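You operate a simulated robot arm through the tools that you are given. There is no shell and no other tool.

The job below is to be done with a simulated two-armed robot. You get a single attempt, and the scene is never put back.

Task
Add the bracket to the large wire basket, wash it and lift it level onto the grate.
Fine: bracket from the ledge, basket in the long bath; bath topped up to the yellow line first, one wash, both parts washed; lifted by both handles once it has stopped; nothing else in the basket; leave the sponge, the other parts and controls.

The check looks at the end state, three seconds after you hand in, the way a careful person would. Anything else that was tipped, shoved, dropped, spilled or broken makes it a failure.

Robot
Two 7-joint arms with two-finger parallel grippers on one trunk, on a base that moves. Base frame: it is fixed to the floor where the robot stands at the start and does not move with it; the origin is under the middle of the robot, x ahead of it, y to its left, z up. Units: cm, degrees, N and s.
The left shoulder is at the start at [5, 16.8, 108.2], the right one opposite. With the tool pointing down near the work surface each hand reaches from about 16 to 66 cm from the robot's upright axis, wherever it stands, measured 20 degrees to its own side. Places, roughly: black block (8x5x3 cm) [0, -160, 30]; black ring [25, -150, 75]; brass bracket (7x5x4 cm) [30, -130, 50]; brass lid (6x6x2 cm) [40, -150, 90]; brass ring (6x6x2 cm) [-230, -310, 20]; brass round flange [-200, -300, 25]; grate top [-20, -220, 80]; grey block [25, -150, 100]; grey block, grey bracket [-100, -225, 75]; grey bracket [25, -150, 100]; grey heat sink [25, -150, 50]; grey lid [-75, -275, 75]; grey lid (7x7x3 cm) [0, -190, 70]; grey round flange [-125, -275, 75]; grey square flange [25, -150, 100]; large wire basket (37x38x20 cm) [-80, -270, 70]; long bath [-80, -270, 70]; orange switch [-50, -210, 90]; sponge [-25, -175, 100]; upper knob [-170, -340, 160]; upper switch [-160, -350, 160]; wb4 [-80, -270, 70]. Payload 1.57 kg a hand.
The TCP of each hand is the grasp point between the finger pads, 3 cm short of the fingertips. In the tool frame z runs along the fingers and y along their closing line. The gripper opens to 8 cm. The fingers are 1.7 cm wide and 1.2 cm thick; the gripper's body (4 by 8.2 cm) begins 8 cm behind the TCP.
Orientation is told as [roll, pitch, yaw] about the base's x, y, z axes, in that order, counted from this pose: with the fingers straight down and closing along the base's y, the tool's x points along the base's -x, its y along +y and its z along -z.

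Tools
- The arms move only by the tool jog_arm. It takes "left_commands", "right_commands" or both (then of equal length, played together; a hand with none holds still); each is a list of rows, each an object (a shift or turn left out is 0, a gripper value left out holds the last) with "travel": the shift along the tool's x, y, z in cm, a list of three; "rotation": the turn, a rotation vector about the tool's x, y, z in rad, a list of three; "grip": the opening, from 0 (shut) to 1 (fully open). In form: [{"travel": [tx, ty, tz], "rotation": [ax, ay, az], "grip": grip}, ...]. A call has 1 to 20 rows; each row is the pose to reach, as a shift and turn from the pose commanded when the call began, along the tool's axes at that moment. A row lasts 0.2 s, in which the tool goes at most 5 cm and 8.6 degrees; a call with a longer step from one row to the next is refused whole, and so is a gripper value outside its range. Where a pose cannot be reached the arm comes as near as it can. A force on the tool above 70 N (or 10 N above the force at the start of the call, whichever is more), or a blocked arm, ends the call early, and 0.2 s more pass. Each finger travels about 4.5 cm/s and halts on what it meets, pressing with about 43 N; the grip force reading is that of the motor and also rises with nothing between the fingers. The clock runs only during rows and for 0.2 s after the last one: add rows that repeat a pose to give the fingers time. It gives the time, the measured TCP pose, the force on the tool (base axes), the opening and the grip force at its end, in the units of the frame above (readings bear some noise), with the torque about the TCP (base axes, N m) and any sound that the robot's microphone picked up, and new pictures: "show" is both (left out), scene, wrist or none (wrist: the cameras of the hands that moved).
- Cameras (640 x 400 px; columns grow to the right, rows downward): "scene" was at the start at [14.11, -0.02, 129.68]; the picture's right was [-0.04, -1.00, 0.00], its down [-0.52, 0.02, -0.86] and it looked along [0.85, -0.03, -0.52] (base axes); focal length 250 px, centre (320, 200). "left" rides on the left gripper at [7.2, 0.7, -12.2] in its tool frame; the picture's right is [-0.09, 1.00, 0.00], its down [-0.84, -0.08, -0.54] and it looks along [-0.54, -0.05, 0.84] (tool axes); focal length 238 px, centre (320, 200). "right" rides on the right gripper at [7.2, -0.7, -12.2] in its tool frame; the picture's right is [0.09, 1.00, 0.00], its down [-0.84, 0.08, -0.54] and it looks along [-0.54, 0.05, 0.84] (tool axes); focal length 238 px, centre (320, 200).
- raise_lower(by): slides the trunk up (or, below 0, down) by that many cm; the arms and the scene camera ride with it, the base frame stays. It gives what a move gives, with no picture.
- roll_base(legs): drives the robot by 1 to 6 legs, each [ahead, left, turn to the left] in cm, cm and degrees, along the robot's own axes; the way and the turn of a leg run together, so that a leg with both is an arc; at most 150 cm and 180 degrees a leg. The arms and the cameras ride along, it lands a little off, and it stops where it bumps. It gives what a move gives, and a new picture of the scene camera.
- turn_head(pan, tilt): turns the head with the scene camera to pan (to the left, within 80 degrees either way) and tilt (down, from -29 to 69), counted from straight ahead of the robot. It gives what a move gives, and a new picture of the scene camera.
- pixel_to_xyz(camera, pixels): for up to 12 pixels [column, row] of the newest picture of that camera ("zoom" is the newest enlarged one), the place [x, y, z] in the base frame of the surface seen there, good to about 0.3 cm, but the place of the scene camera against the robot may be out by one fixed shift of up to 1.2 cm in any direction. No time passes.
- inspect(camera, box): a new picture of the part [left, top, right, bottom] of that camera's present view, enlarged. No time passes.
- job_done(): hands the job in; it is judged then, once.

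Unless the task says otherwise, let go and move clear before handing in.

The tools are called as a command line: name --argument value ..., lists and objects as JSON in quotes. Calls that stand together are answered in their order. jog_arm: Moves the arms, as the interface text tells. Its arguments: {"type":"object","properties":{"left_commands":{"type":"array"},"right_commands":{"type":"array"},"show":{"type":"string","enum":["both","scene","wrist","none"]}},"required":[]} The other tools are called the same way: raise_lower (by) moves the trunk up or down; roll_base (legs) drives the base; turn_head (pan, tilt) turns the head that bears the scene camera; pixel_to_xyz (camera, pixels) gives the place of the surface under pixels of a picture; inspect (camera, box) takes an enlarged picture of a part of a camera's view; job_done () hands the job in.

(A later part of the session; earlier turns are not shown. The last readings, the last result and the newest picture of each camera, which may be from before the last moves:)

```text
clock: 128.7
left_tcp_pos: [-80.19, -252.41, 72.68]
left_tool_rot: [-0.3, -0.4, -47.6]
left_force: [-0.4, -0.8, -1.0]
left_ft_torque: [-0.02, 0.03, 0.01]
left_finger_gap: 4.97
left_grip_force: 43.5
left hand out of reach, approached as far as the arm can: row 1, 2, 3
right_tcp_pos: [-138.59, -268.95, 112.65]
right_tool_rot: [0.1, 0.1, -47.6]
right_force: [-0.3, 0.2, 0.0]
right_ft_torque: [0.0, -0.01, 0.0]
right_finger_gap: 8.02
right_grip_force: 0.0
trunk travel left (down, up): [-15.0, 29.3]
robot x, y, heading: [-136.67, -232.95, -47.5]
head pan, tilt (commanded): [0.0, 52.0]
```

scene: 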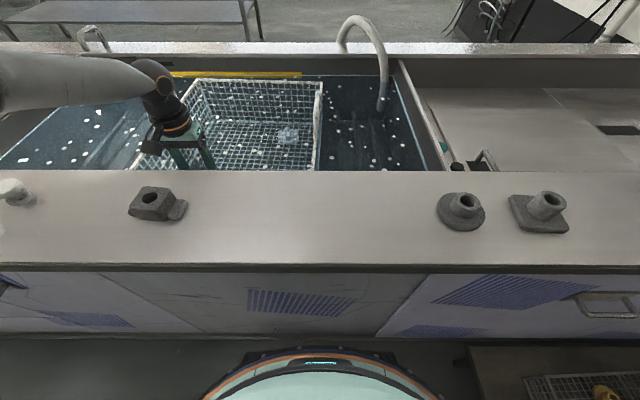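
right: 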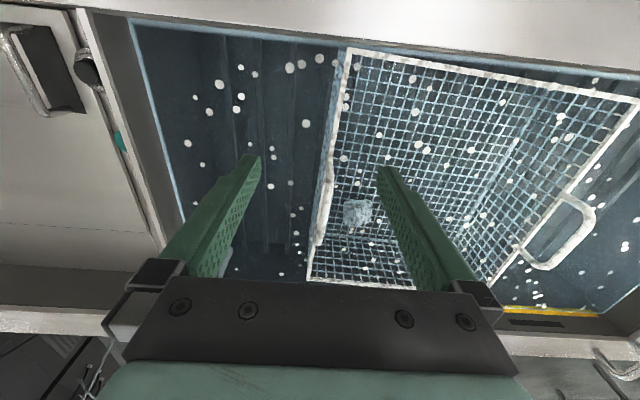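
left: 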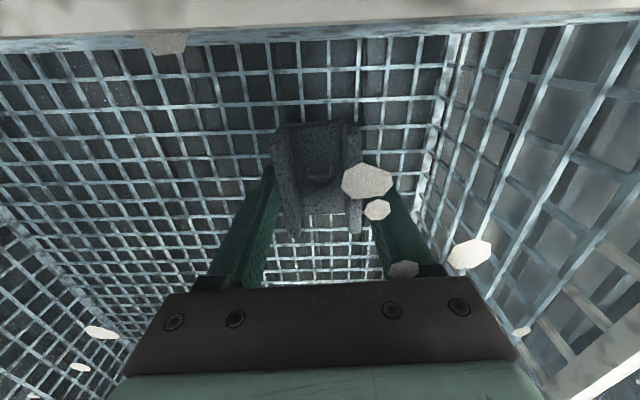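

Bracket bottom should be near z≈69 now. I'll measure the basket's floor under it.

pixel_to_xyz --camera "left" --pixels '[[200, 150], [330, 250], [400, 140], [320, 95], [312, 130], [318, 205]]'

```text
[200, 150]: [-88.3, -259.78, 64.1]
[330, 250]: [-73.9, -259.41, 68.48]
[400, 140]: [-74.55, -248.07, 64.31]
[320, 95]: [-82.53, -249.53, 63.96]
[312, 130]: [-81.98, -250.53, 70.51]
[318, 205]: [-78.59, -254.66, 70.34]
```

A floor wire reads z≈68.5, so the bracket is practically on the basket floor. I'll open the fingers and then rise straight up.

jog_arm --left_commands '[{"travel": [0, 0, 0], "grip": 0.85}, {"travel": [0, 0, 0], "grip": 0.85}, {"travel": [0, 0, 0], "grip": 0.85}, {"travel": [0, 0, 0], "grip": 0.85}]' --show "wrist"

```text
clock: 129.7
left_tcp_pos: [-79.99, -252.39, 72.66]
left_tool_rot: [-0.3, -0.4, -47.7]
left_force: [-0.6, -0.2, 0.6]
left_ft_torque: [-0.04, 0.02, -0.02]
left_finger_gap: 6.78
left_grip_force: 0.1
right_tcp_pos: [-138.69, -268.96, 112.62]
right_tool_rot: [0.1, 0.1, -47.7]
right_force: [-1.2, -0.6, -0.9]
right_ft_torque: [-0.02, 0.01, -0.01]
right_finger_gap: 8.0
right_grip_force: 0.1
trunk travel left (down, up): [-15.0, 29.3]
robot x, y, heading: [-137.03, -233.13, -47.3]
head pan, tilt (commanded): [0.0, 52.0]
```

left: 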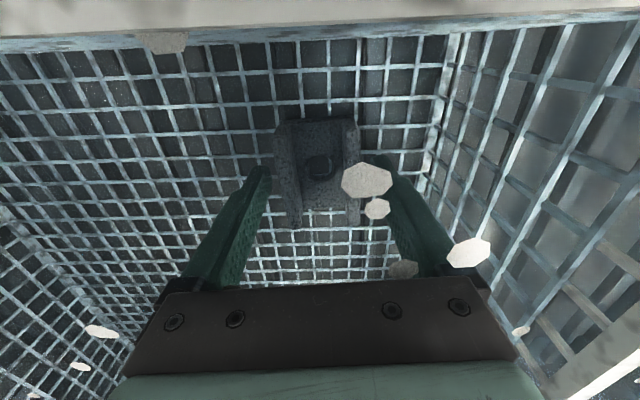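

The bracket sits on the basket floor and the fingers are open (6.78 cm). I'll rise straight up out of the basket.

jog_arm --left_commands '[{"travel": [0, 0, -2], "grip": 0.85}, {"travel": [0, 0, -5], "grip": 0.85}, {"travel": [0, 0, -9], "grip": 0.85}, {"travel": [0, 0, -13], "grip": 0.85}, {"travel": [0, 0, -17], "grip": 0.85}, {"travel": [0, 0, -21], "grip": 0.85}, {"travel": [0, 0, -25], "grip": 0.85}]' --show "both"

raise_lower --by 10

```text
clock: 131.3
left_tcp_pos: [-80.01, -252.3, 97.72]
left_tool_rot: [-0.2, -0.3, -47.5]
left_force: [-0.4, 0.4, 0.1]
left_ft_torque: [0.02, -0.01, -0.01]
left_finger_gap: 6.8
left_grip_force: 0.0
right_tcp_pos: [-138.58, -268.99, 112.71]
right_tool_rot: [0.1, 0.1, -47.5]
right_force: [-0.7, -1.0, 0.1]
right_ft_torque: [0.0, -0.01, 0.01]
right_finger_gap: 8.01
right_grip_force: 0.0
trunk travel left (down, up): [-15.0, 29.3]
robot x, y, heading: [-136.99, -233.42, -47.5]
head pan, tilt (commanded): [0.0, 52.0]
```

scene: 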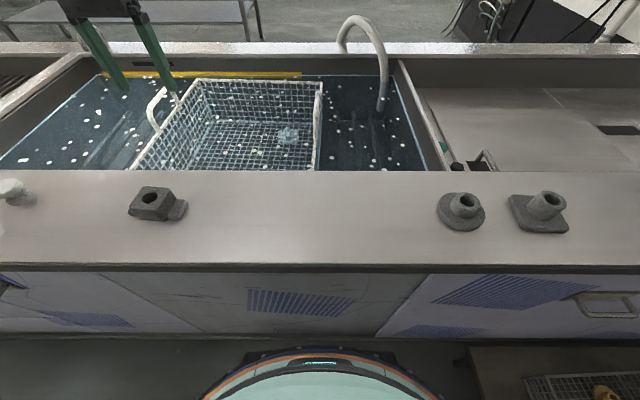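
left: 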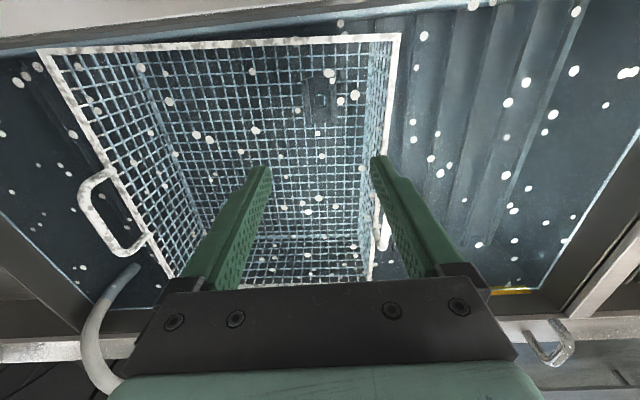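

```text
clock: 132.7
left_tcp_pos: [-80.03, -252.33, 107.51]
left_tool_rot: [-0.3, -0.3, -47.7]
left_force: [0.6, -0.4, -0.1]
left_ft_torque: [-0.03, -0.02, -0.03]
left_finger_gap: 6.79
left_grip_force: 0.1
right_tcp_pos: [-138.56, -269.01, 122.64]
right_tool_rot: [0.1, 0.0, -47.6]
right_force: [-0.5, -0.5, 0.1]
right_ft_torque: [0.0, 0.02, 0.0]
right_finger_gap: 7.98
right_grip_force: 0.1
trunk travel left (down, up): [-25.0, 19.3]
robot x, y, heading: [-136.55, -233.22, -47.4]
head pan, tilt (commanded): [0.0, 52.0]
```

The bracket lies in the basket (left view (320, 95)) beside the first part, and the hand is clear at z≈107. I'll back off 1.5 cm from the bench and drive 27 cm left, then press RUN with the left hand.

roll_base --legs '[[-1.5, 0, 0], [0, 27, 0]]'

inspect --camera "scene" --box '[180, 80, 420, 230]'

```text
clock: 136.0
left_tcp_pos: [-61.18, -233.04, 107.66]
left_tool_rot: [-0.2, -0.4, -47.7]
left_force: [0.7, 0.4, -0.1]
left_ft_torque: [-0.05, -0.03, -0.01]
left_finger_gap: 6.8
left_grip_force: 0.1
right_tcp_pos: [-119.67, -249.48, 122.66]
right_tool_rot: [0.1, 0.0, -47.7]
right_force: [0.3, -0.4, 0.1]
right_ft_torque: [0.03, 0.0, 0.02]
right_finger_gap: 7.98
right_grip_force: 0.1
trunk travel left (down, up): [-25.0, 19.3]
robot x, y, heading: [-117.96, -213.92, -47.7]
head pan, tilt (commanded): [0.0, 52.0]
```

scene: 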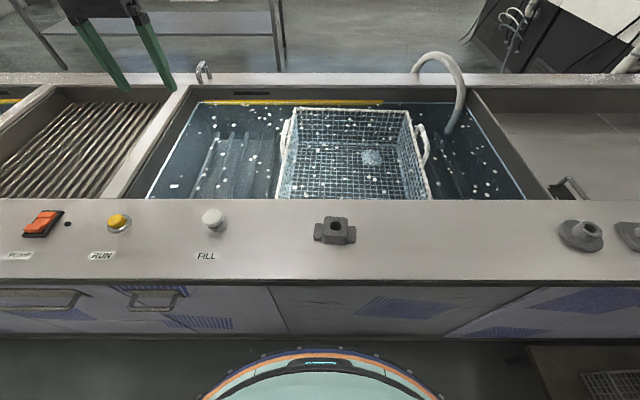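

```text
2.67 times, centred on (300, 155) of scene
```

zoom: 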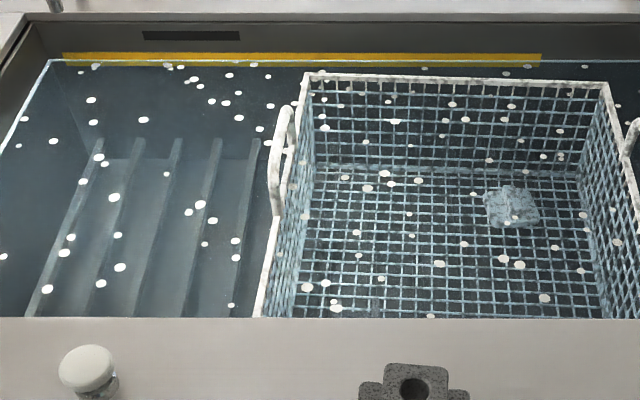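

RUN is at (119, 222) in this view, wrist-measured (-64.7, -215.4, 87.8). I'll close the left fingers and bring them above RUN.

jog_arm --left_commands '[{"travel": [3, 1.8, 1], "grip": 0}, {"travel": [6.5, 3.8, 2], "grip": 0}, {"travel": [10, 5.8, 3], "grip": 0}, {"travel": [13, 7.6, 5], "grip": 0}, {"travel": [15.4, 9.3, 8], "grip": 0}, {"travel": [15.4, 9.3, 11.7], "grip": 0}, {"travel": [15.4, 9.3, 11.7], "grip": 0}]' --show "both"

```text
clock: 137.6
left_tcp_pos: [-64.67, -215.33, 95.9]
left_tool_rot: [-0.2, -0.3, -47.6]
left_force: [0.2, 0.4, 0.0]
left_ft_torque: [0.03, -0.02, -0.02]
left_finger_gap: 0.01
left_grip_force: 21.3
right_tcp_pos: [-119.69, -249.56, 122.68]
right_tool_rot: [0.1, 0.1, -47.7]
right_force: [-0.6, 0.5, 0.8]
right_ft_torque: [-0.01, 0.02, 0.0]
right_finger_gap: 7.99
right_grip_force: 0.0
trunk travel left (down, up): [-25.0, 19.3]
robot x, y, heading: [-117.52, -213.7, -47.7]
head pan, tilt (commanded): [0.0, 52.0]
```

scene: 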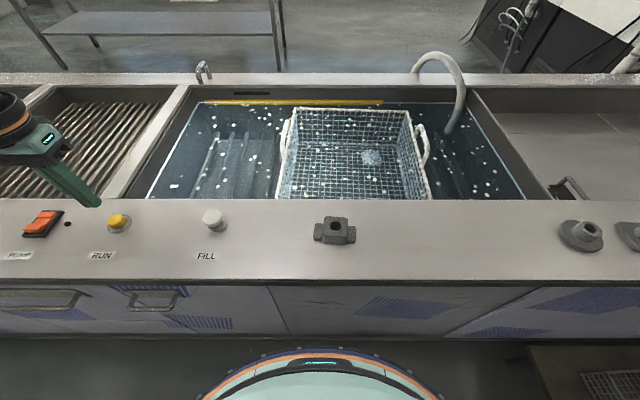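
left: 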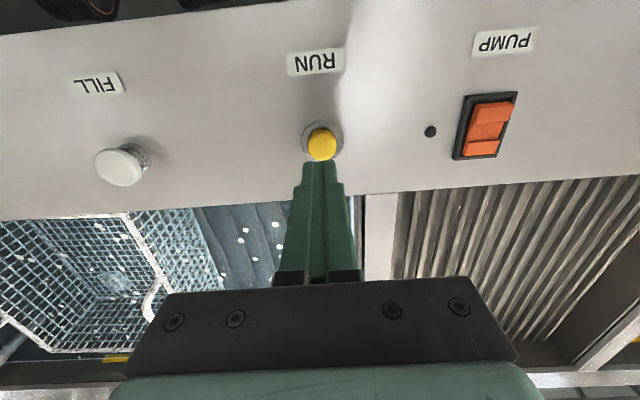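

RUN's yellow cap is right in front of the fingertips at left view (322, 145). I'll measure it once more, then press it once briefly.

pixel_to_xyz --camera "left" --pixels '[[322, 143], [315, 138], [330, 138], [322, 152], [430, 132]]'

jog_arm --left_commands '[{"travel": [0, 0, 3.5], "grip": 0}, {"travel": [0, 0, 5], "grip": 0}, {"travel": [0, 0, 5.8], "grip": 0}, {"travel": [0, 0, 6.2], "grip": 0}, {"travel": [0, 0, 3], "grip": 0}, {"travel": [0, 0, 0], "grip": 0}]' --show "both"

```text
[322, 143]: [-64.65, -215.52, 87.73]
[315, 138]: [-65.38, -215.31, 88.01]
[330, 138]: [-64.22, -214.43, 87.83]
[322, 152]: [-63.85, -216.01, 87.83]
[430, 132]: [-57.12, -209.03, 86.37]
```

```text
clock: 139.0
left_tcp_pos: [-64.59, -215.45, 95.6]
left_tool_rot: [-0.3, -0.1, -47.7]
left_force: [-0.4, -0.2, -0.6]
left_ft_torque: [0.01, 0.01, 0.04]
left_finger_gap: 0.01
left_grip_force: 21.2
right_tcp_pos: [-119.72, -249.59, 122.57]
right_tool_rot: [0.0, 0.0, -47.7]
right_force: [-0.1, 0.9, -0.5]
right_ft_torque: [-0.01, 0.0, 0.0]
right_finger_gap: 7.99
right_grip_force: 0.0
trunk travel left (down, up): [-25.0, 19.3]
robot x, y, heading: [-117.87, -213.61, -47.4]
head pan, tilt (commanded): [0.0, 52.0]
heard: click
```

scene: 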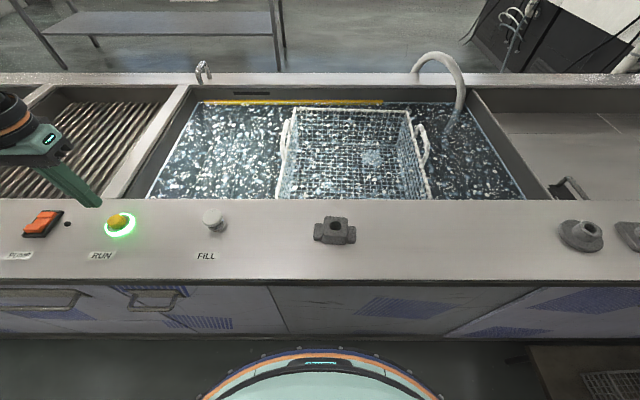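
left: 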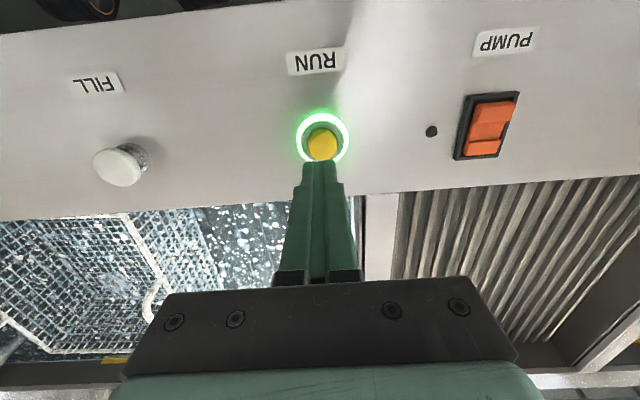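

The click started the wash: RUN's ring glows green and the bath is churning. While it runs I'll lift the left hand and drive to stand centred on the basket again.

jog_arm --left_commands '[{"travel": [0, -2, -4], "grip": 0}, {"travel": [0, -5, -8], "grip": 0}, {"travel": [0, -8, -12], "grip": 0}, {"travel": [0, -11, -14], "grip": 1}]' --show "none"

roll_base --legs '[[0, -7.6, 0], [1, 0, 0]]'

```text
clock: 140.0
left_tcp_pos: [-72.8, -222.6, 109.92]
left_tool_rot: [-0.2, -0.3, -47.7]
left_force: [0.3, 0.7, -0.4]
left_ft_torque: [0.02, -0.02, -0.02]
left_finger_gap: 3.18
left_grip_force: 0.0
right_tcp_pos: [-119.72, -249.56, 122.57]
right_tool_rot: [0.1, 0.1, -47.8]
right_force: [-0.1, -0.1, 0.1]
right_ft_torque: [-0.01, -0.01, 0.03]
right_finger_gap: 8.01
right_grip_force: 0.0
trunk travel left (down, up): [-25.0, 19.3]
robot x, y, heading: [-118.1, -213.77, -47.5]
head pan, tilt (commanded): [0.0, 52.0]
```

```text
clock: 141.7
left_tcp_pos: [-77.71, -228.66, 109.72]
left_tool_rot: [-0.4, -0.2, -47.8]
left_force: [-0.2, -0.2, 0.9]
left_ft_torque: [0.02, 0.0, -0.03]
left_finger_gap: 8.01
left_grip_force: 0.0
right_tcp_pos: [-124.51, -255.36, 122.65]
right_tool_rot: [0.1, 0.2, -47.6]
right_force: [0.7, -0.4, -0.1]
right_ft_torque: [0.0, 0.02, -0.01]
right_finger_gap: 7.98
right_grip_force: 0.1
trunk travel left (down, up): [-25.0, 19.3]
robot x, y, heading: [-122.62, -219.67, -47.3]
head pan, tilt (commanded): [0.0, 52.0]
```

scene: 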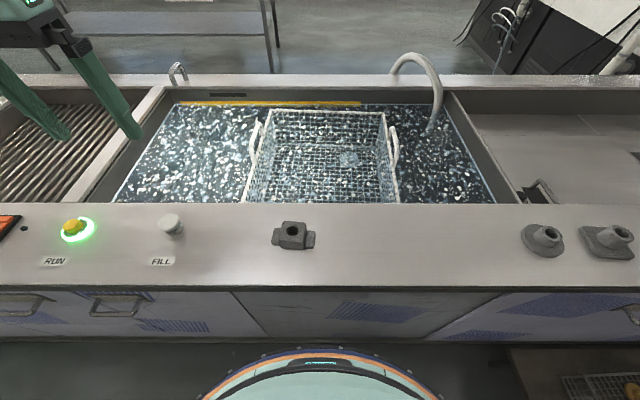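

The robot is centred (u≈238.7) and the ring is still green. I'll lower the trunk by 10 cm and then bring both hands, tilted 42° forward, to hover above the two handles, to be ready when the wash ends.

raise_lower --by -10

jog_arm --left_commands '[{"travel": [-2.4, -1, 0], "rotation": [0, -0.0733, 0], "grip": 1}, {"travel": [-4.9, -1.9, 0], "rotation": [0, -0.1466, 0], "grip": 1}, {"travel": [-7.3, -2.9, 0], "rotation": [0, -0.22, 0], "grip": 1}, {"travel": [-9.7, -3.8, 0], "rotation": [0, -0.293, 0], "grip": 1}, {"travel": [-12.2, -4.8, 0], "rotation": [0, -0.367, 0], "grip": 1}, {"travel": [-14.6, -5.7, 0], "rotation": [0, -0.44, 0], "grip": 1}, {"travel": [-17, -6.7, 0.5], "rotation": [0, -0.513, 0], "grip": 1}, {"travel": [-19.4, -7.6, 1], "rotation": [0, -0.587, 0], "grip": 1}, {"travel": [-21.9, -8.6, 1.5], "rotation": [0, -0.66, 0], "grip": 1}, {"travel": [-24.3, -9.5, 2], "rotation": [0, -0.733, 0], "grip": 1}, {"travel": [-24.3, -9.5, 2], "rotation": [0, -0.733, 0], "grip": 1}]' --right_commands '[{"travel": [-3.6, 0.8, 1], "rotation": [0, -0.0733, 0], "grip": 1}, {"travel": [-7.3, 1.5, 2], "rotation": [0, -0.1466, 0], "grip": 1}, {"travel": [-10.9, 2.3, 3], "rotation": [0, -0.22, 0], "grip": 1}, {"travel": [-14.5, 3.1, 4], "rotation": [0, -0.293, 0], "grip": 1}, {"travel": [-18.2, 3.9, 5], "rotation": [0, -0.367, 0], "grip": 1}, {"travel": [-21.8, 4.6, 7], "rotation": [0, -0.44, 0], "grip": 1}, {"travel": [-25.4, 5.4, 9], "rotation": [0, -0.513, 0], "grip": 1}, {"travel": [-29, 6.2, 11], "rotation": [0, -0.587, 0], "grip": 1}, {"travel": [-32.7, 6.9, 13], "rotation": [0, -0.66, 0], "grip": 1}, {"travel": [-36.3, 7.7, 15], "rotation": [0, -0.733, 0], "grip": 1}, {"travel": [-36.3, 7.7, 15], "rotation": [0, -0.733, 0], "grip": 1}]' --show "both"

```text
clock: 143.0
left_tcp_pos: [-77.63, -228.35, 99.89]
left_tool_rot: [-0.3, -0.3, -47.9]
left_force: [0.0, 0.5, 0.4]
left_ft_torque: [0.0, -0.03, -0.01]
left_finger_gap: 8.02
left_grip_force: 0.0
right_tcp_pos: [-124.63, -255.41, 112.5]
right_tool_rot: [0.1, 0.1, -47.7]
right_force: [-0.1, 0.6, -0.6]
right_ft_torque: [-0.03, 0.01, 0.03]
right_finger_gap: 8.01
right_grip_force: 0.0
trunk travel left (down, up): [-15.0, 29.3]
robot x, y, heading: [-122.58, -219.88, -47.6]
head pan, tilt (commanded): [0.0, 52.0]
```

```text
clock: 145.4
left_tcp_pos: [-68.35, -252.91, 98.05]
left_tool_rot: [-0.5, -42.4, -47.5]
left_force: [0.8, -0.5, 0.0]
left_ft_torque: [0.01, 0.0, 0.02]
left_finger_gap: 7.98
left_grip_force: 0.1
right_tcp_pos: [-94.61, -277.1, 97.49]
right_tool_rot: [0.2, -41.9, -47.8]
right_force: [-0.9, 0.3, -0.2]
right_ft_torque: [-0.01, -0.01, 0.01]
right_finger_gap: 7.99
right_grip_force: 0.2
trunk travel left (down, up): [-15.0, 29.3]
robot x, y, heading: [-122.4, -219.32, -47.4]
head pan, tilt (commanded): [0.0, 52.0]
```

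scene: 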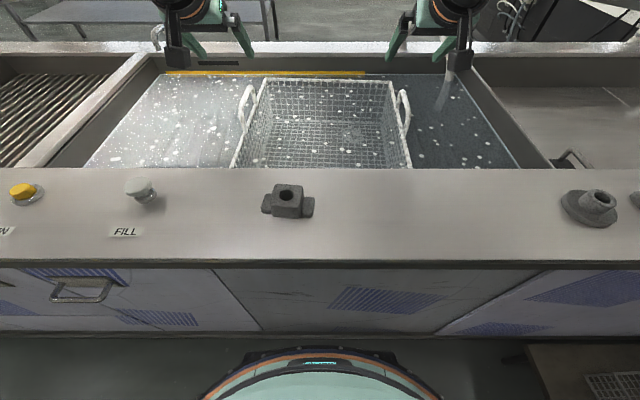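
right: 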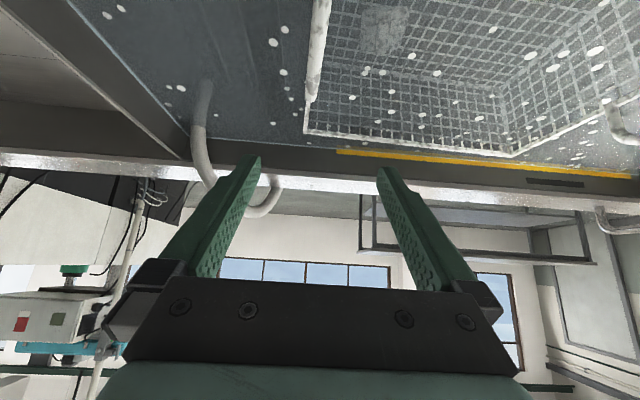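
left: 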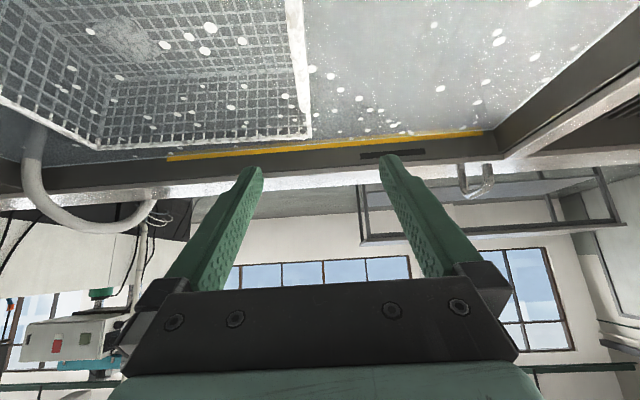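

Both hands reached the tilted hover without warnings, and the bath has gone calm with RUN's ring dark at (25, 192). I'll verify that and measure the handles with the wrist cameras.

inspect --camera "scene" --box '[0, 150, 160, 250]'

pixel_to_xyz --camera "left" --pixels '[[290, 5], [293, 20], [295, 40], [298, 60], [301, 85], [304, 110], [308, 130]]'

pixel_to_xyz --camera "right" --pixels '[[322, 5], [320, 20], [318, 40], [315, 60], [312, 85], [309, 100], [306, 125]]'

pixel_to_xyz --camera "scene" --pixels '[[251, 88], [246, 95], [242, 105], [241, 118], [243, 128], [402, 92], [406, 100], [409, 112], [408, 128], [399, 92]]'

```text
4.00 times, centred on (80, 200) of scene
```

zoom: 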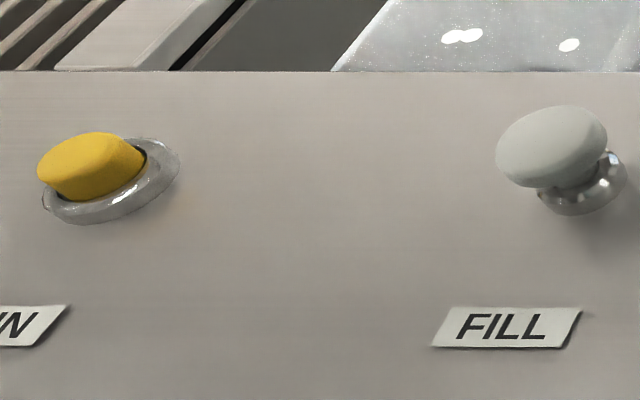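

```text
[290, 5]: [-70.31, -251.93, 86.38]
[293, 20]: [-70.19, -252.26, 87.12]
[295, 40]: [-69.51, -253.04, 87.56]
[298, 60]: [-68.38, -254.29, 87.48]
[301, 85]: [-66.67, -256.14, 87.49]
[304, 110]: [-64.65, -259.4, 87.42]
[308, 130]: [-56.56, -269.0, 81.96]
```

```text
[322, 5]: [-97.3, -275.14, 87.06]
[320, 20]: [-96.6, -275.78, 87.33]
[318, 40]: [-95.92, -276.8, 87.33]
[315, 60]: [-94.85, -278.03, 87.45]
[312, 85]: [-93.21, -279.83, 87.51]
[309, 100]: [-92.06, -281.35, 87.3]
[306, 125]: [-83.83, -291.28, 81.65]
```

```text
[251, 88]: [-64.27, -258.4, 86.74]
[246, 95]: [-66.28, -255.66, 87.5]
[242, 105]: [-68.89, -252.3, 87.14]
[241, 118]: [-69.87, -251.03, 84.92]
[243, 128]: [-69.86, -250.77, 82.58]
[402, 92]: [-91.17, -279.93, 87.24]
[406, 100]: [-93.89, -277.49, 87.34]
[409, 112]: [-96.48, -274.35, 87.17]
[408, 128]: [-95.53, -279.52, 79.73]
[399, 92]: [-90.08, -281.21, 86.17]
```

RUN's ring is dark and the bath is still, so the single wash is over. The handles measure u≈221.9 and 257.4, tops at z≈87.5, spanning v 139–148. I'll tilt the hands a bit more (50°), shift them over the bar middles and come down to z≈93.

jog_arm --left_commands '[{"travel": [0.5, -0.3, 1.8], "rotation": [0, -0.047, 0], "grip": 1}, {"travel": [1, -0.6, 3.6], "rotation": [0, -0.093, 0], "grip": 1}, {"travel": [1.49, -0.9, 5.39], "rotation": [0, -0.14, 0], "grip": 1}, {"travel": [1.49, -0.9, 5.39], "rotation": [0, -0.14, 0], "grip": 1}]' --right_commands '[{"travel": [0.5, -0.25, 1.8], "rotation": [0, -0.047, 0], "grip": 1}, {"travel": [1, -0.5, 3.6], "rotation": [0, -0.093, 0], "grip": 1}, {"travel": [1.49, -0.7, 5.3], "rotation": [0, -0.14, 0], "grip": 1}, {"travel": [1.49, -0.7, 5.3], "rotation": [0, -0.14, 0], "grip": 1}]' --show "both"

```text
clock: 146.4
left_tcp_pos: [-67.26, -255.4, 93.03]
left_tool_rot: [-0.5, -50.4, -47.4]
left_force: [-0.2, -1.2, -0.1]
left_ft_torque: [-0.01, 0.01, 0.01]
left_finger_gap: 8.02
left_grip_force: 0.1
right_tcp_pos: [-93.42, -279.18, 92.51]
right_tool_rot: [0.2, -49.9, -47.7]
right_force: [0.1, -0.4, 0.4]
right_ft_torque: [-0.03, 0.0, 0.02]
right_finger_gap: 8.01
right_grip_force: 0.0
trunk travel left (down, up): [-15.0, 29.3]
robot x, y, heading: [-122.47, -219.67, -47.4]
head pan, tilt (commanded): [0.0, 52.0]
```

scene: 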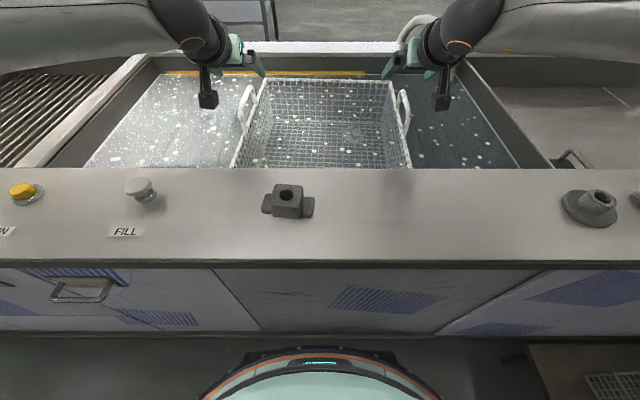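
right: 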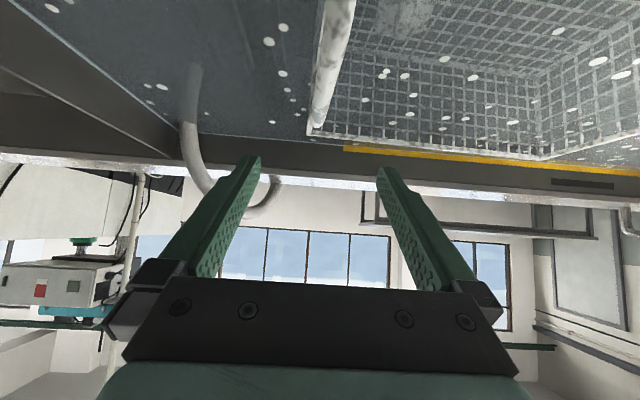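
left: 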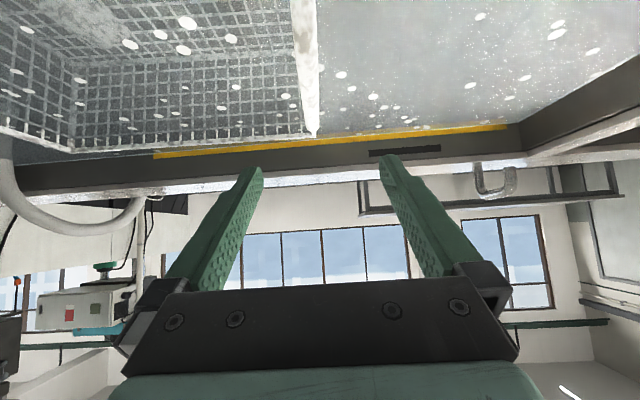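

Both TCPs are over the bar middles: left (u 221.8, v 143.4), right (257.2, 143.3), at z≈93. Before the last 6 cm I'll check the height of the camera boxes hanging at (207, 105) and (441, 107).

pixel_to_xyz --camera "scene" --pixels '[[207, 95], [207, 105], [200, 85], [441, 95], [441, 107], [448, 85], [180, 30], [460, 40], [100, 45], [540, 45]]'

inspect --camera "scene" --box '[160, 20, 480, 180]'

```text
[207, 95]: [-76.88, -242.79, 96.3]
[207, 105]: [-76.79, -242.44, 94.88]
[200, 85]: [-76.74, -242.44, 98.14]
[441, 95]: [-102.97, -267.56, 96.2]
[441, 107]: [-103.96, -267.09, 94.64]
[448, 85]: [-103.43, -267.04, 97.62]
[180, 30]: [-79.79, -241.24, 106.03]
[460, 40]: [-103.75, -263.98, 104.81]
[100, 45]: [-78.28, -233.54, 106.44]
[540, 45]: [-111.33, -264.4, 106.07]
```

```text
2.00 times, centred on (320, 100) of scene
```

zoom: 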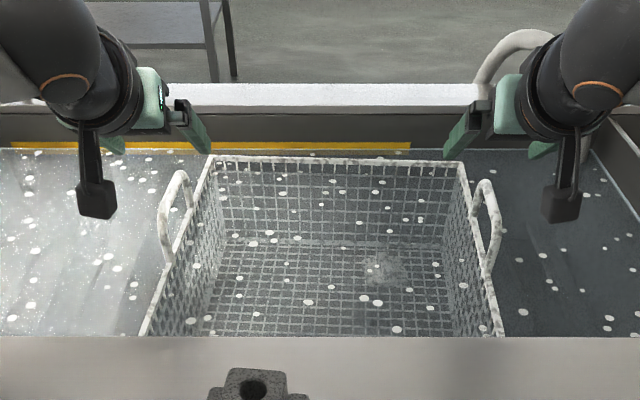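

The camera boxes bottom out near z≈94 (rim 82), which is fine. I'll check the lower outline of both forearms over the ledge before descending.

pixel_to_xyz --camera "scene" --pixels '[[100, 61], [60, 66], [140, 52], [20, 70], [165, 45], [520, 57], [560, 62], [600, 68], [490, 50], [625, 70]]'

```text
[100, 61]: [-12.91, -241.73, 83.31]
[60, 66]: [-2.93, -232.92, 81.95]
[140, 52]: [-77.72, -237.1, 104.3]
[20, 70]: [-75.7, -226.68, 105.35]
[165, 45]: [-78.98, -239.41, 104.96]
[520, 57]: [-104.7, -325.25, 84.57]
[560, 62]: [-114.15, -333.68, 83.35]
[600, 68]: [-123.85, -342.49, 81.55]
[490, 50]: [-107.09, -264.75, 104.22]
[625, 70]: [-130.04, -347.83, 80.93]
```

The forearms' lower outlines are at z≈104, so a 6 cm descent leaves them well above the ledge items (≤ 89.5). I'll descend straight down to put the bars between the pads.

jog_arm --left_commands '[{"travel": [1.6, 0, 1.3], "grip": 1}, {"travel": [3.2, 0, 2.65], "grip": 1}, {"travel": [4.76, 0, 3.97], "grip": 1}, {"travel": [4.76, 0, 3.97], "grip": 1}]' --right_commands '[{"travel": [1.45, 0, 1.2], "grip": 1}, {"travel": [2.9, 0, 2.4], "grip": 1}, {"travel": [4.38, 0, 3.65], "grip": 1}, {"travel": [4.38, 0, 3.65], "grip": 1}]' --show "both"

```text
clock: 147.4
left_tcp_pos: [-67.32, -255.04, 87.1]
left_tool_rot: [-0.5, -50.4, -47.4]
left_force: [0.1, 0.3, 0.4]
left_ft_torque: [-0.03, -0.01, 0.03]
left_finger_gap: 7.99
left_grip_force: 0.0
left hand out of reach, approached as far as the arm can: row 3, 4
right_tcp_pos: [-93.33, -279.2, 86.89]
right_tool_rot: [0.1, -49.9, -47.7]
right_force: [1.1, 0.0, -0.3]
right_ft_torque: [-0.01, 0.03, -0.02]
right_finger_gap: 8.0
right_grip_force: 0.0
trunk travel left (down, up): [-15.0, 29.3]
robot x, y, heading: [-123.09, -219.8, -47.7]
head pan, tilt (commanded): [0.0, 52.0]
```

scene: 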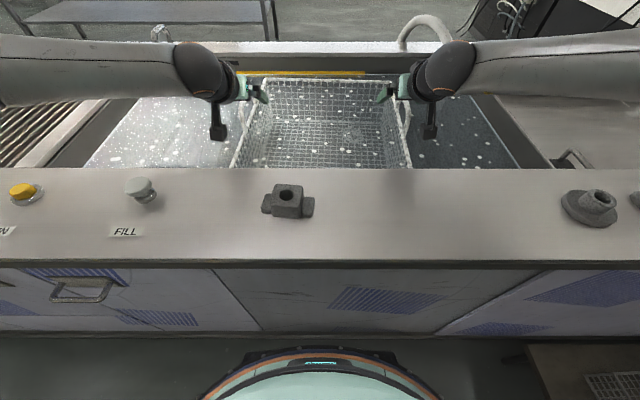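
right: 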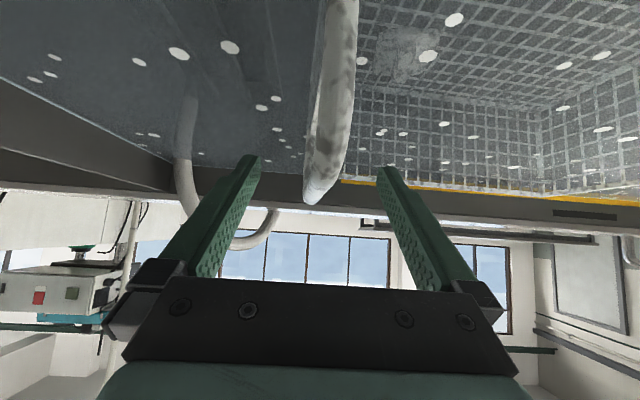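
left: 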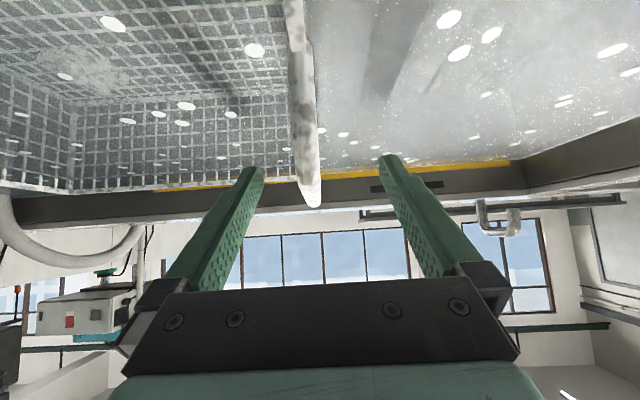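

Both bars lie between the open fingers (right view (322, 195), left view (312, 200)) at TCP z≈87. I'll close both grippers and give them time.

jog_arm --left_commands '[{"grip": 0}, {"grip": 0}, {"grip": 0}, {"grip": 0}, {"grip": 0}, {"grip": 0}, {"grip": 0}, {"grip": 0}, {"grip": 0}]' --right_commands '[{"grip": 0}, {"grip": 0}, {"grip": 0}, {"grip": 0}, {"grip": 0}, {"grip": 0}, {"grip": 0}, {"grip": 0}, {"grip": 0}]' --show "both"

```text
clock: 149.4
left_tcp_pos: [-67.37, -255.07, 86.99]
left_tool_rot: [-0.6, -50.4, -47.6]
left_force: [-8.9, -2.5, 2.1]
left_ft_torque: [-0.19, -0.16, -0.84]
left_finger_gap: 1.17
left_grip_force: 29.3
right_tcp_pos: [-93.26, -279.17, 86.83]
right_tool_rot: [0.2, -49.9, -47.9]
right_force: [5.5, -1.0, 0.7]
right_ft_torque: [-0.01, 0.02, -0.84]
right_finger_gap: 1.16
right_grip_force: 29.0
trunk travel left (down, up): [-15.0, 29.3]
robot x, y, heading: [-122.16, -219.8, -47.9]
head pan, tilt (commanded): [0.0, 52.0]
```

scene: 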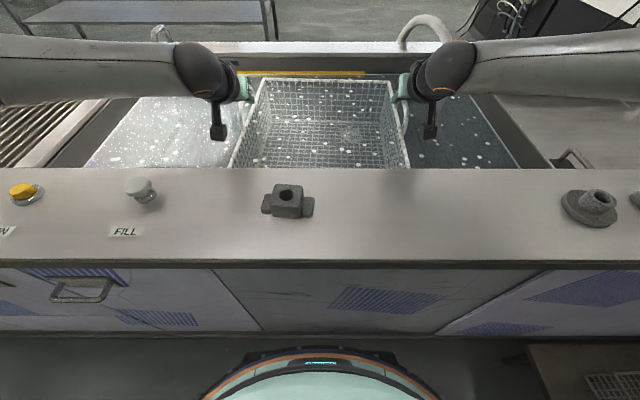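
right: 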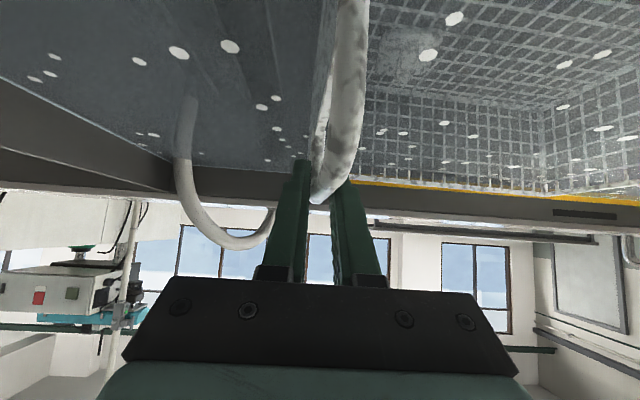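
left: 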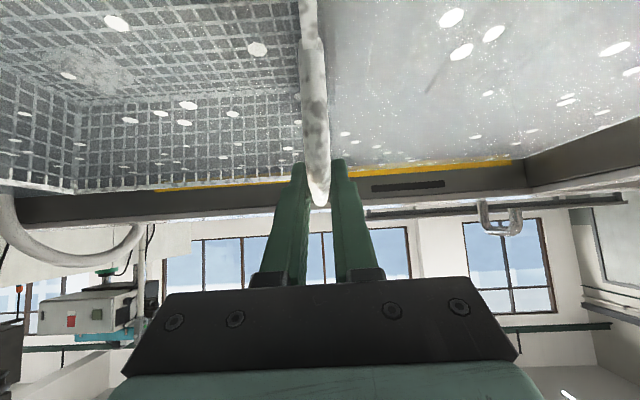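

Both grippers hold 1.17 cm bars at ~29 N with small side forces. I'll start the lift with the trunk, 3 cm first, and check.

raise_lower --by 3

inspect --camera "scene" --box '[160, 40, 480, 240]'

```text
clock: 150.1
left_tcp_pos: [-67.32, -255.08, 89.8]
left_tool_rot: [-0.6, -50.2, -47.5]
left_force: [-9.0, -3.0, -5.9]
left_ft_torque: [-0.21, -0.13, -0.78]
left_finger_gap: 1.16
left_grip_force: 28.8
right_tcp_pos: [-93.35, -279.16, 89.7]
right_tool_rot: [0.2, -50.0, -47.8]
right_force: [9.0, 3.0, -5.2]
right_ft_torque: [0.12, 0.12, -0.79]
right_finger_gap: 1.17
right_grip_force: 28.8
trunk travel left (down, up): [-18.0, 26.3]
robot x, y, heading: [-122.73, -219.74, -47.3]
head pan, tilt (commanded): [0.0, 52.0]
```

```text
2.00 times, centred on (320, 140) of scene
```

zoom: 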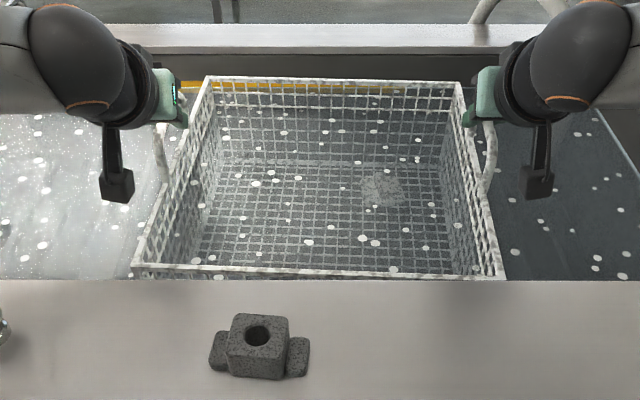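

The basket comes up evenly (rim symmetric at zoom row ~80) with about 6 N per hand. I'll raise further in steps.

raise_lower --by 8

inspect --camera "scene" --box '[160, 40, 480, 240]'

```text
clock: 151.3
left_tcp_pos: [-67.3, -255.18, 97.8]
left_tool_rot: [-0.6, -50.2, -47.5]
left_force: [-11.5, -4.9, -6.1]
left_ft_torque: [0.16, 0.13, -0.83]
left_finger_gap: 1.17
left_grip_force: 29.2
right_tcp_pos: [-93.32, -279.21, 97.77]
right_tool_rot: [0.1, -49.7, -47.7]
right_force: [12.4, 4.7, -6.1]
right_ft_torque: [-0.24, -0.19, -0.85]
right_finger_gap: 1.16
right_grip_force: 29.2
trunk travel left (down, up): [-26.0, 18.3]
robot x, y, heading: [-122.68, -219.78, -47.7]
head pan, tilt (commanded): [0.0, 52.0]
```

```text
2.00 times, centred on (320, 140) of scene
```

zoom: 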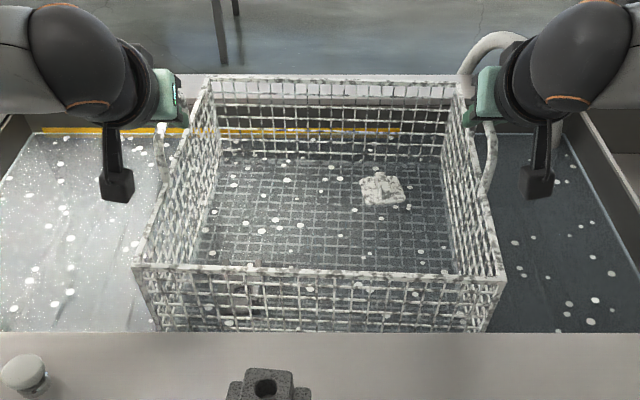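

Still level and held, with the first part visible at zoom (382, 187). I'll raise another 8 cm.

raise_lower --by 8

inspect --camera "scene" --box '[160, 40, 480, 240]'

```text
clock: 152.5
left_tcp_pos: [-67.34, -255.06, 105.89]
left_tool_rot: [-0.5, -50.2, -47.5]
left_force: [-12.3, -5.8, -5.8]
left_ft_torque: [0.02, 0.0, -0.8]
left_finger_gap: 1.17
left_grip_force: 28.9
right_tcp_pos: [-93.23, -279.24, 105.76]
right_tool_rot: [0.2, -49.8, -47.7]
right_force: [12.5, 5.4, -5.3]
right_ft_torque: [-0.06, -0.03, -0.82]
right_finger_gap: 1.18
right_grip_force: 29.1
trunk travel left (down, up): [-34.0, 10.3]
robot x, y, heading: [-122.93, -219.61, -47.4]
head pan, tilt (commanded): [0.0, 52.0]
```

```text
2.00 times, centred on (320, 140) of scene
```

zoom: 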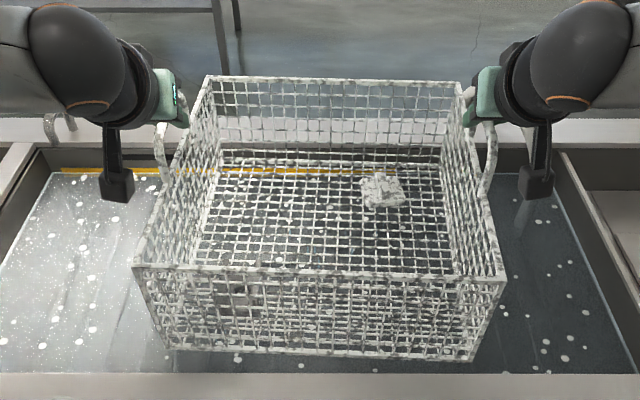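

The basket is out of the water and level; its bottom is near z≈84. I'll raise 9.5 cm more to clear the rim (86) and even the tap (≈92).

raise_lower --by 9.5

turn_head --pan 20 --tilt 55

```text
clock: 153.8
left_tcp_pos: [-67.26, -255.04, 115.36]
left_tool_rot: [-0.7, -50.2, -47.7]
left_force: [-12.8, -6.0, -5.6]
left_ft_torque: [-0.07, -0.09, -0.85]
left_finger_gap: 1.16
left_grip_force: 29.0
right_tcp_pos: [-93.26, -279.29, 115.23]
right_tool_rot: [0.1, -49.8, -47.8]
right_force: [12.8, 5.6, -5.3]
right_ft_torque: [0.01, 0.02, -0.84]
right_finger_gap: 1.18
right_grip_force: 28.8
trunk travel left (down, up): [-43.5, 0.8]
robot x, y, heading: [-122.68, -219.69, -47.7]
head pan, tilt (commanded): [0.0, 52.0]
```

```text
clock: 154.6
left_tcp_pos: [-67.35, -255.01, 115.29]
left_tool_rot: [-0.6, -50.3, -47.6]
left_force: [-12.9, -6.0, -6.2]
left_ft_torque: [-0.08, -0.03, -0.81]
left_finger_gap: 1.16
left_grip_force: 28.9
right_tcp_pos: [-93.28, -279.29, 115.35]
right_tool_rot: [0.2, -49.8, -47.8]
right_force: [13.3, 6.1, -4.5]
right_ft_torque: [0.01, 0.03, -0.82]
right_finger_gap: 1.16
right_grip_force: 29.4
trunk travel left (down, up): [-43.5, 0.8]
robot x, y, heading: [-122.94, -219.26, -47.4]
head pan, tilt (commanded): [20.0, 55.0]
```

scene: 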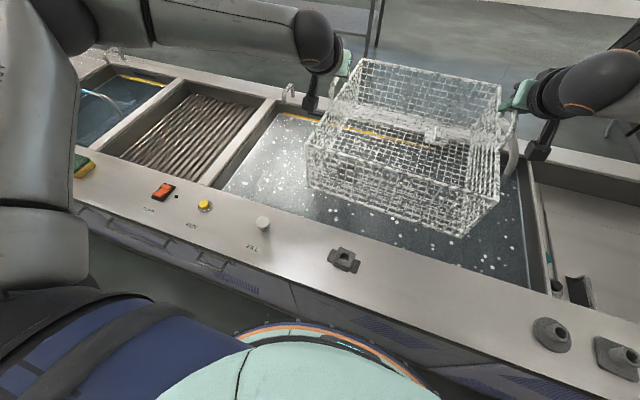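

The basket hangs level above the bath. Now I'll measure the grate recess: corners near (118, 152), (210, 185), (180, 85), (265, 107), its bars, and the tap at (289, 90).

pixel_to_xyz --camera "scene" --pixels '[[110, 153], [121, 157], [208, 187], [222, 185], [178, 80], [186, 92], [268, 100], [258, 108], [165, 150], [210, 110], [289, 86], [285, 100]]'

inspect --camera "scene" --box '[60, 50, 340, 225]'

```text
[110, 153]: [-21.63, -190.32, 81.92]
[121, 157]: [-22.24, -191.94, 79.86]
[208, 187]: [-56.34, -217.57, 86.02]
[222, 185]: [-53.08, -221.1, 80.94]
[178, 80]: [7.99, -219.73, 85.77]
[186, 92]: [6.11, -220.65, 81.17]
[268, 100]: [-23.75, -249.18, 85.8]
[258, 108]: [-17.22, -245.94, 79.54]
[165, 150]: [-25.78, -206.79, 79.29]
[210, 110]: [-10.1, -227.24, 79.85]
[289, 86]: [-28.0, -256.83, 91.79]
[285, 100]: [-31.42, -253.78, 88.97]
```

```text
2.29 times, centred on (200, 138) of scene
```

zoom: 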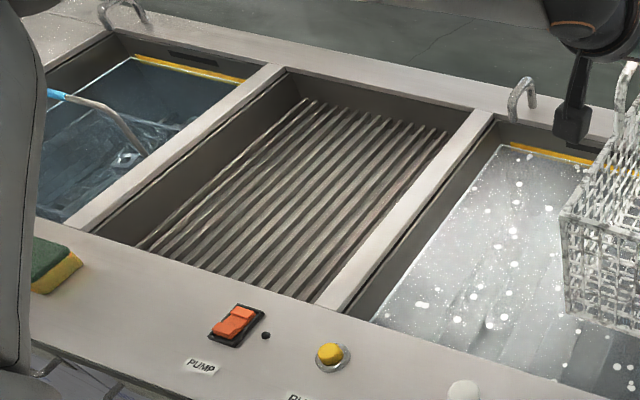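

The grate top is at z≈79.7 and the recess looks only a little wider than the basket, so I need exact edges. I'll measure divider edges in the zoomed view.

pixel_to_xyz --camera "zoom" --pixels '[[281, 73], [230, 115], [170, 163], [110, 212], [474, 113], [430, 168], [380, 232], [325, 302], [488, 120], [440, 190], [300, 299], [150, 243]]'

pixel_to_xyz --camera "zoom" --pixels '[[262, 68], [150, 160], [306, 100], [380, 120], [447, 132], [330, 280], [140, 245], [240, 190], [400, 180], [519, 82], [520, 112], [531, 95]]'

```text
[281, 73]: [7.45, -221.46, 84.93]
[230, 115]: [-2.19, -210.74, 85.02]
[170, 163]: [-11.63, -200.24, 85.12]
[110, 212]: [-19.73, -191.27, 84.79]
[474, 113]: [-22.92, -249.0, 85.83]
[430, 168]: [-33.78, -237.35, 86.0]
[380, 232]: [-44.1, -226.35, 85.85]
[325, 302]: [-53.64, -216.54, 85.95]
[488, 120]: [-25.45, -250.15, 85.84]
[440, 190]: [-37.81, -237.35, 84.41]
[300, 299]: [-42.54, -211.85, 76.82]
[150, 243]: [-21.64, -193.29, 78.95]
```

```text
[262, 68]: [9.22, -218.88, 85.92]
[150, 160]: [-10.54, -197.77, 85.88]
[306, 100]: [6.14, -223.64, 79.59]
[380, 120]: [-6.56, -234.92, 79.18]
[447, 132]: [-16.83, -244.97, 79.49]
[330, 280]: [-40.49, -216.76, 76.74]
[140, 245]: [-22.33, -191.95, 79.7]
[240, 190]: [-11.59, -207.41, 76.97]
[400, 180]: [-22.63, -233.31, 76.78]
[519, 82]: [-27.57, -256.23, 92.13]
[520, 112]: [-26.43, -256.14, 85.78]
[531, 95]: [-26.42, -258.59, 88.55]
```

The recess runs from u≈143.6 to 184.7 in the scene view (about 41 cm for the 37 cm basket), with the grate at z≈79.6; the basket's centre must travel ≈74.5 cm left. I'll check the front ledge edge too, then back off 1 cm and drive the first 40 cm.

pixel_to_xyz --camera "zoom" --pixels '[[130, 246], [160, 256], [220, 275], [280, 296], [300, 303], [100, 236], [360, 322], [400, 335]]'

roll_base --legs '[[-1, 0, 0], [0, 40, 0]]'

```text
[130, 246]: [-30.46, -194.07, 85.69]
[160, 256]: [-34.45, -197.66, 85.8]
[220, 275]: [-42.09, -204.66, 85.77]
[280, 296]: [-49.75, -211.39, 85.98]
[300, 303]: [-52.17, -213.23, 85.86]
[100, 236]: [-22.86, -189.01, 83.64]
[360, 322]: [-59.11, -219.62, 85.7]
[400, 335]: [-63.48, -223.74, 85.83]
```

```text
clock: 159.0
left_tcp_pos: [-37.97, -227.05, 115.4]
left_tool_rot: [-0.6, -50.4, -47.5]
left_force: [-13.0, -5.0, -7.2]
left_ft_torque: [-0.03, -0.01, -0.81]
left_finger_gap: 1.15
left_grip_force: 28.6
right_tcp_pos: [-64.06, -251.2, 115.35]
right_tool_rot: [0.2, -49.8, -47.8]
right_force: [11.1, 5.1, -5.0]
right_ft_torque: [-0.06, -0.03, -0.85]
right_finger_gap: 1.18
right_grip_force: 29.0
trunk travel left (down, up): [-43.5, 0.8]
robot x, y, heading: [-93.39, -192.04, -47.7]
head pan, tilt (commanded): [20.0, 55.0]
```

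scene: 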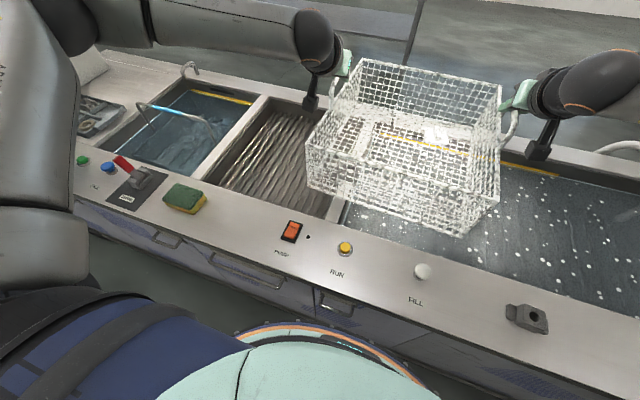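

The ledge's inner edge is at v≈123 and the basket's front is near v≈125, so it will fit. The basket travelled 40.5 cm left, level. I'll drive the next 33 cm.

roll_base --legs '[[0, 33, 0]]'

turn_head --pan 0 --tilt 60

```text
clock: 162.5
left_tcp_pos: [-13.67, -204.69, 115.27]
left_tool_rot: [-0.6, -50.2, -47.5]
left_force: [-4.6, 2.1, -5.5]
left_ft_torque: [-0.06, -0.04, -0.82]
left_finger_gap: 1.15
left_grip_force: 29.2
right_tcp_pos: [-39.48, -228.89, 115.3]
right_tool_rot: [0.2, -49.7, -47.6]
right_force: [5.1, -2.4, -5.1]
right_ft_torque: [0.02, 0.0, -0.8]
right_finger_gap: 1.17
right_grip_force: 29.3
trunk travel left (down, up): [-43.5, 0.8]
robot x, y, heading: [-69.03, -169.63, -47.4]
head pan, tilt (commanded): [20.0, 55.0]
```

scene: 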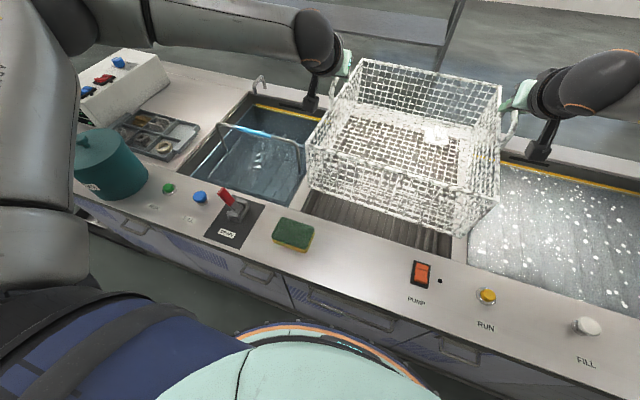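

```text
clock: 163.3
left_tcp_pos: [-13.7, -204.68, 115.24]
left_tool_rot: [-0.6, -50.2, -47.5]
left_force: [-4.7, 3.9, -5.7]
left_ft_torque: [-0.05, -0.05, -0.85]
left_finger_gap: 1.17
left_grip_force: 29.1
right_tcp_pos: [-39.65, -229.02, 115.37]
right_tool_rot: [0.1, -49.8, -47.8]
right_force: [4.7, -3.4, -4.7]
right_ft_torque: [0.01, -0.01, -0.83]
right_finger_gap: 1.17
right_grip_force: 28.5
trunk travel left (down, up): [-43.5, 0.8]
robot x, y, heading: [-69.0, -169.11, -47.6]
head pan, tilt (commanded): [0.0, 60.0]
```

scene: 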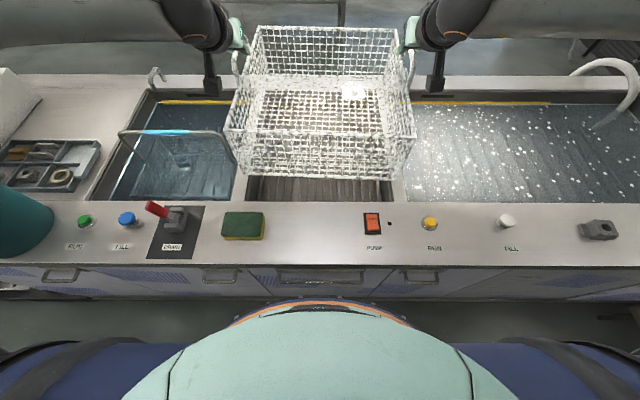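

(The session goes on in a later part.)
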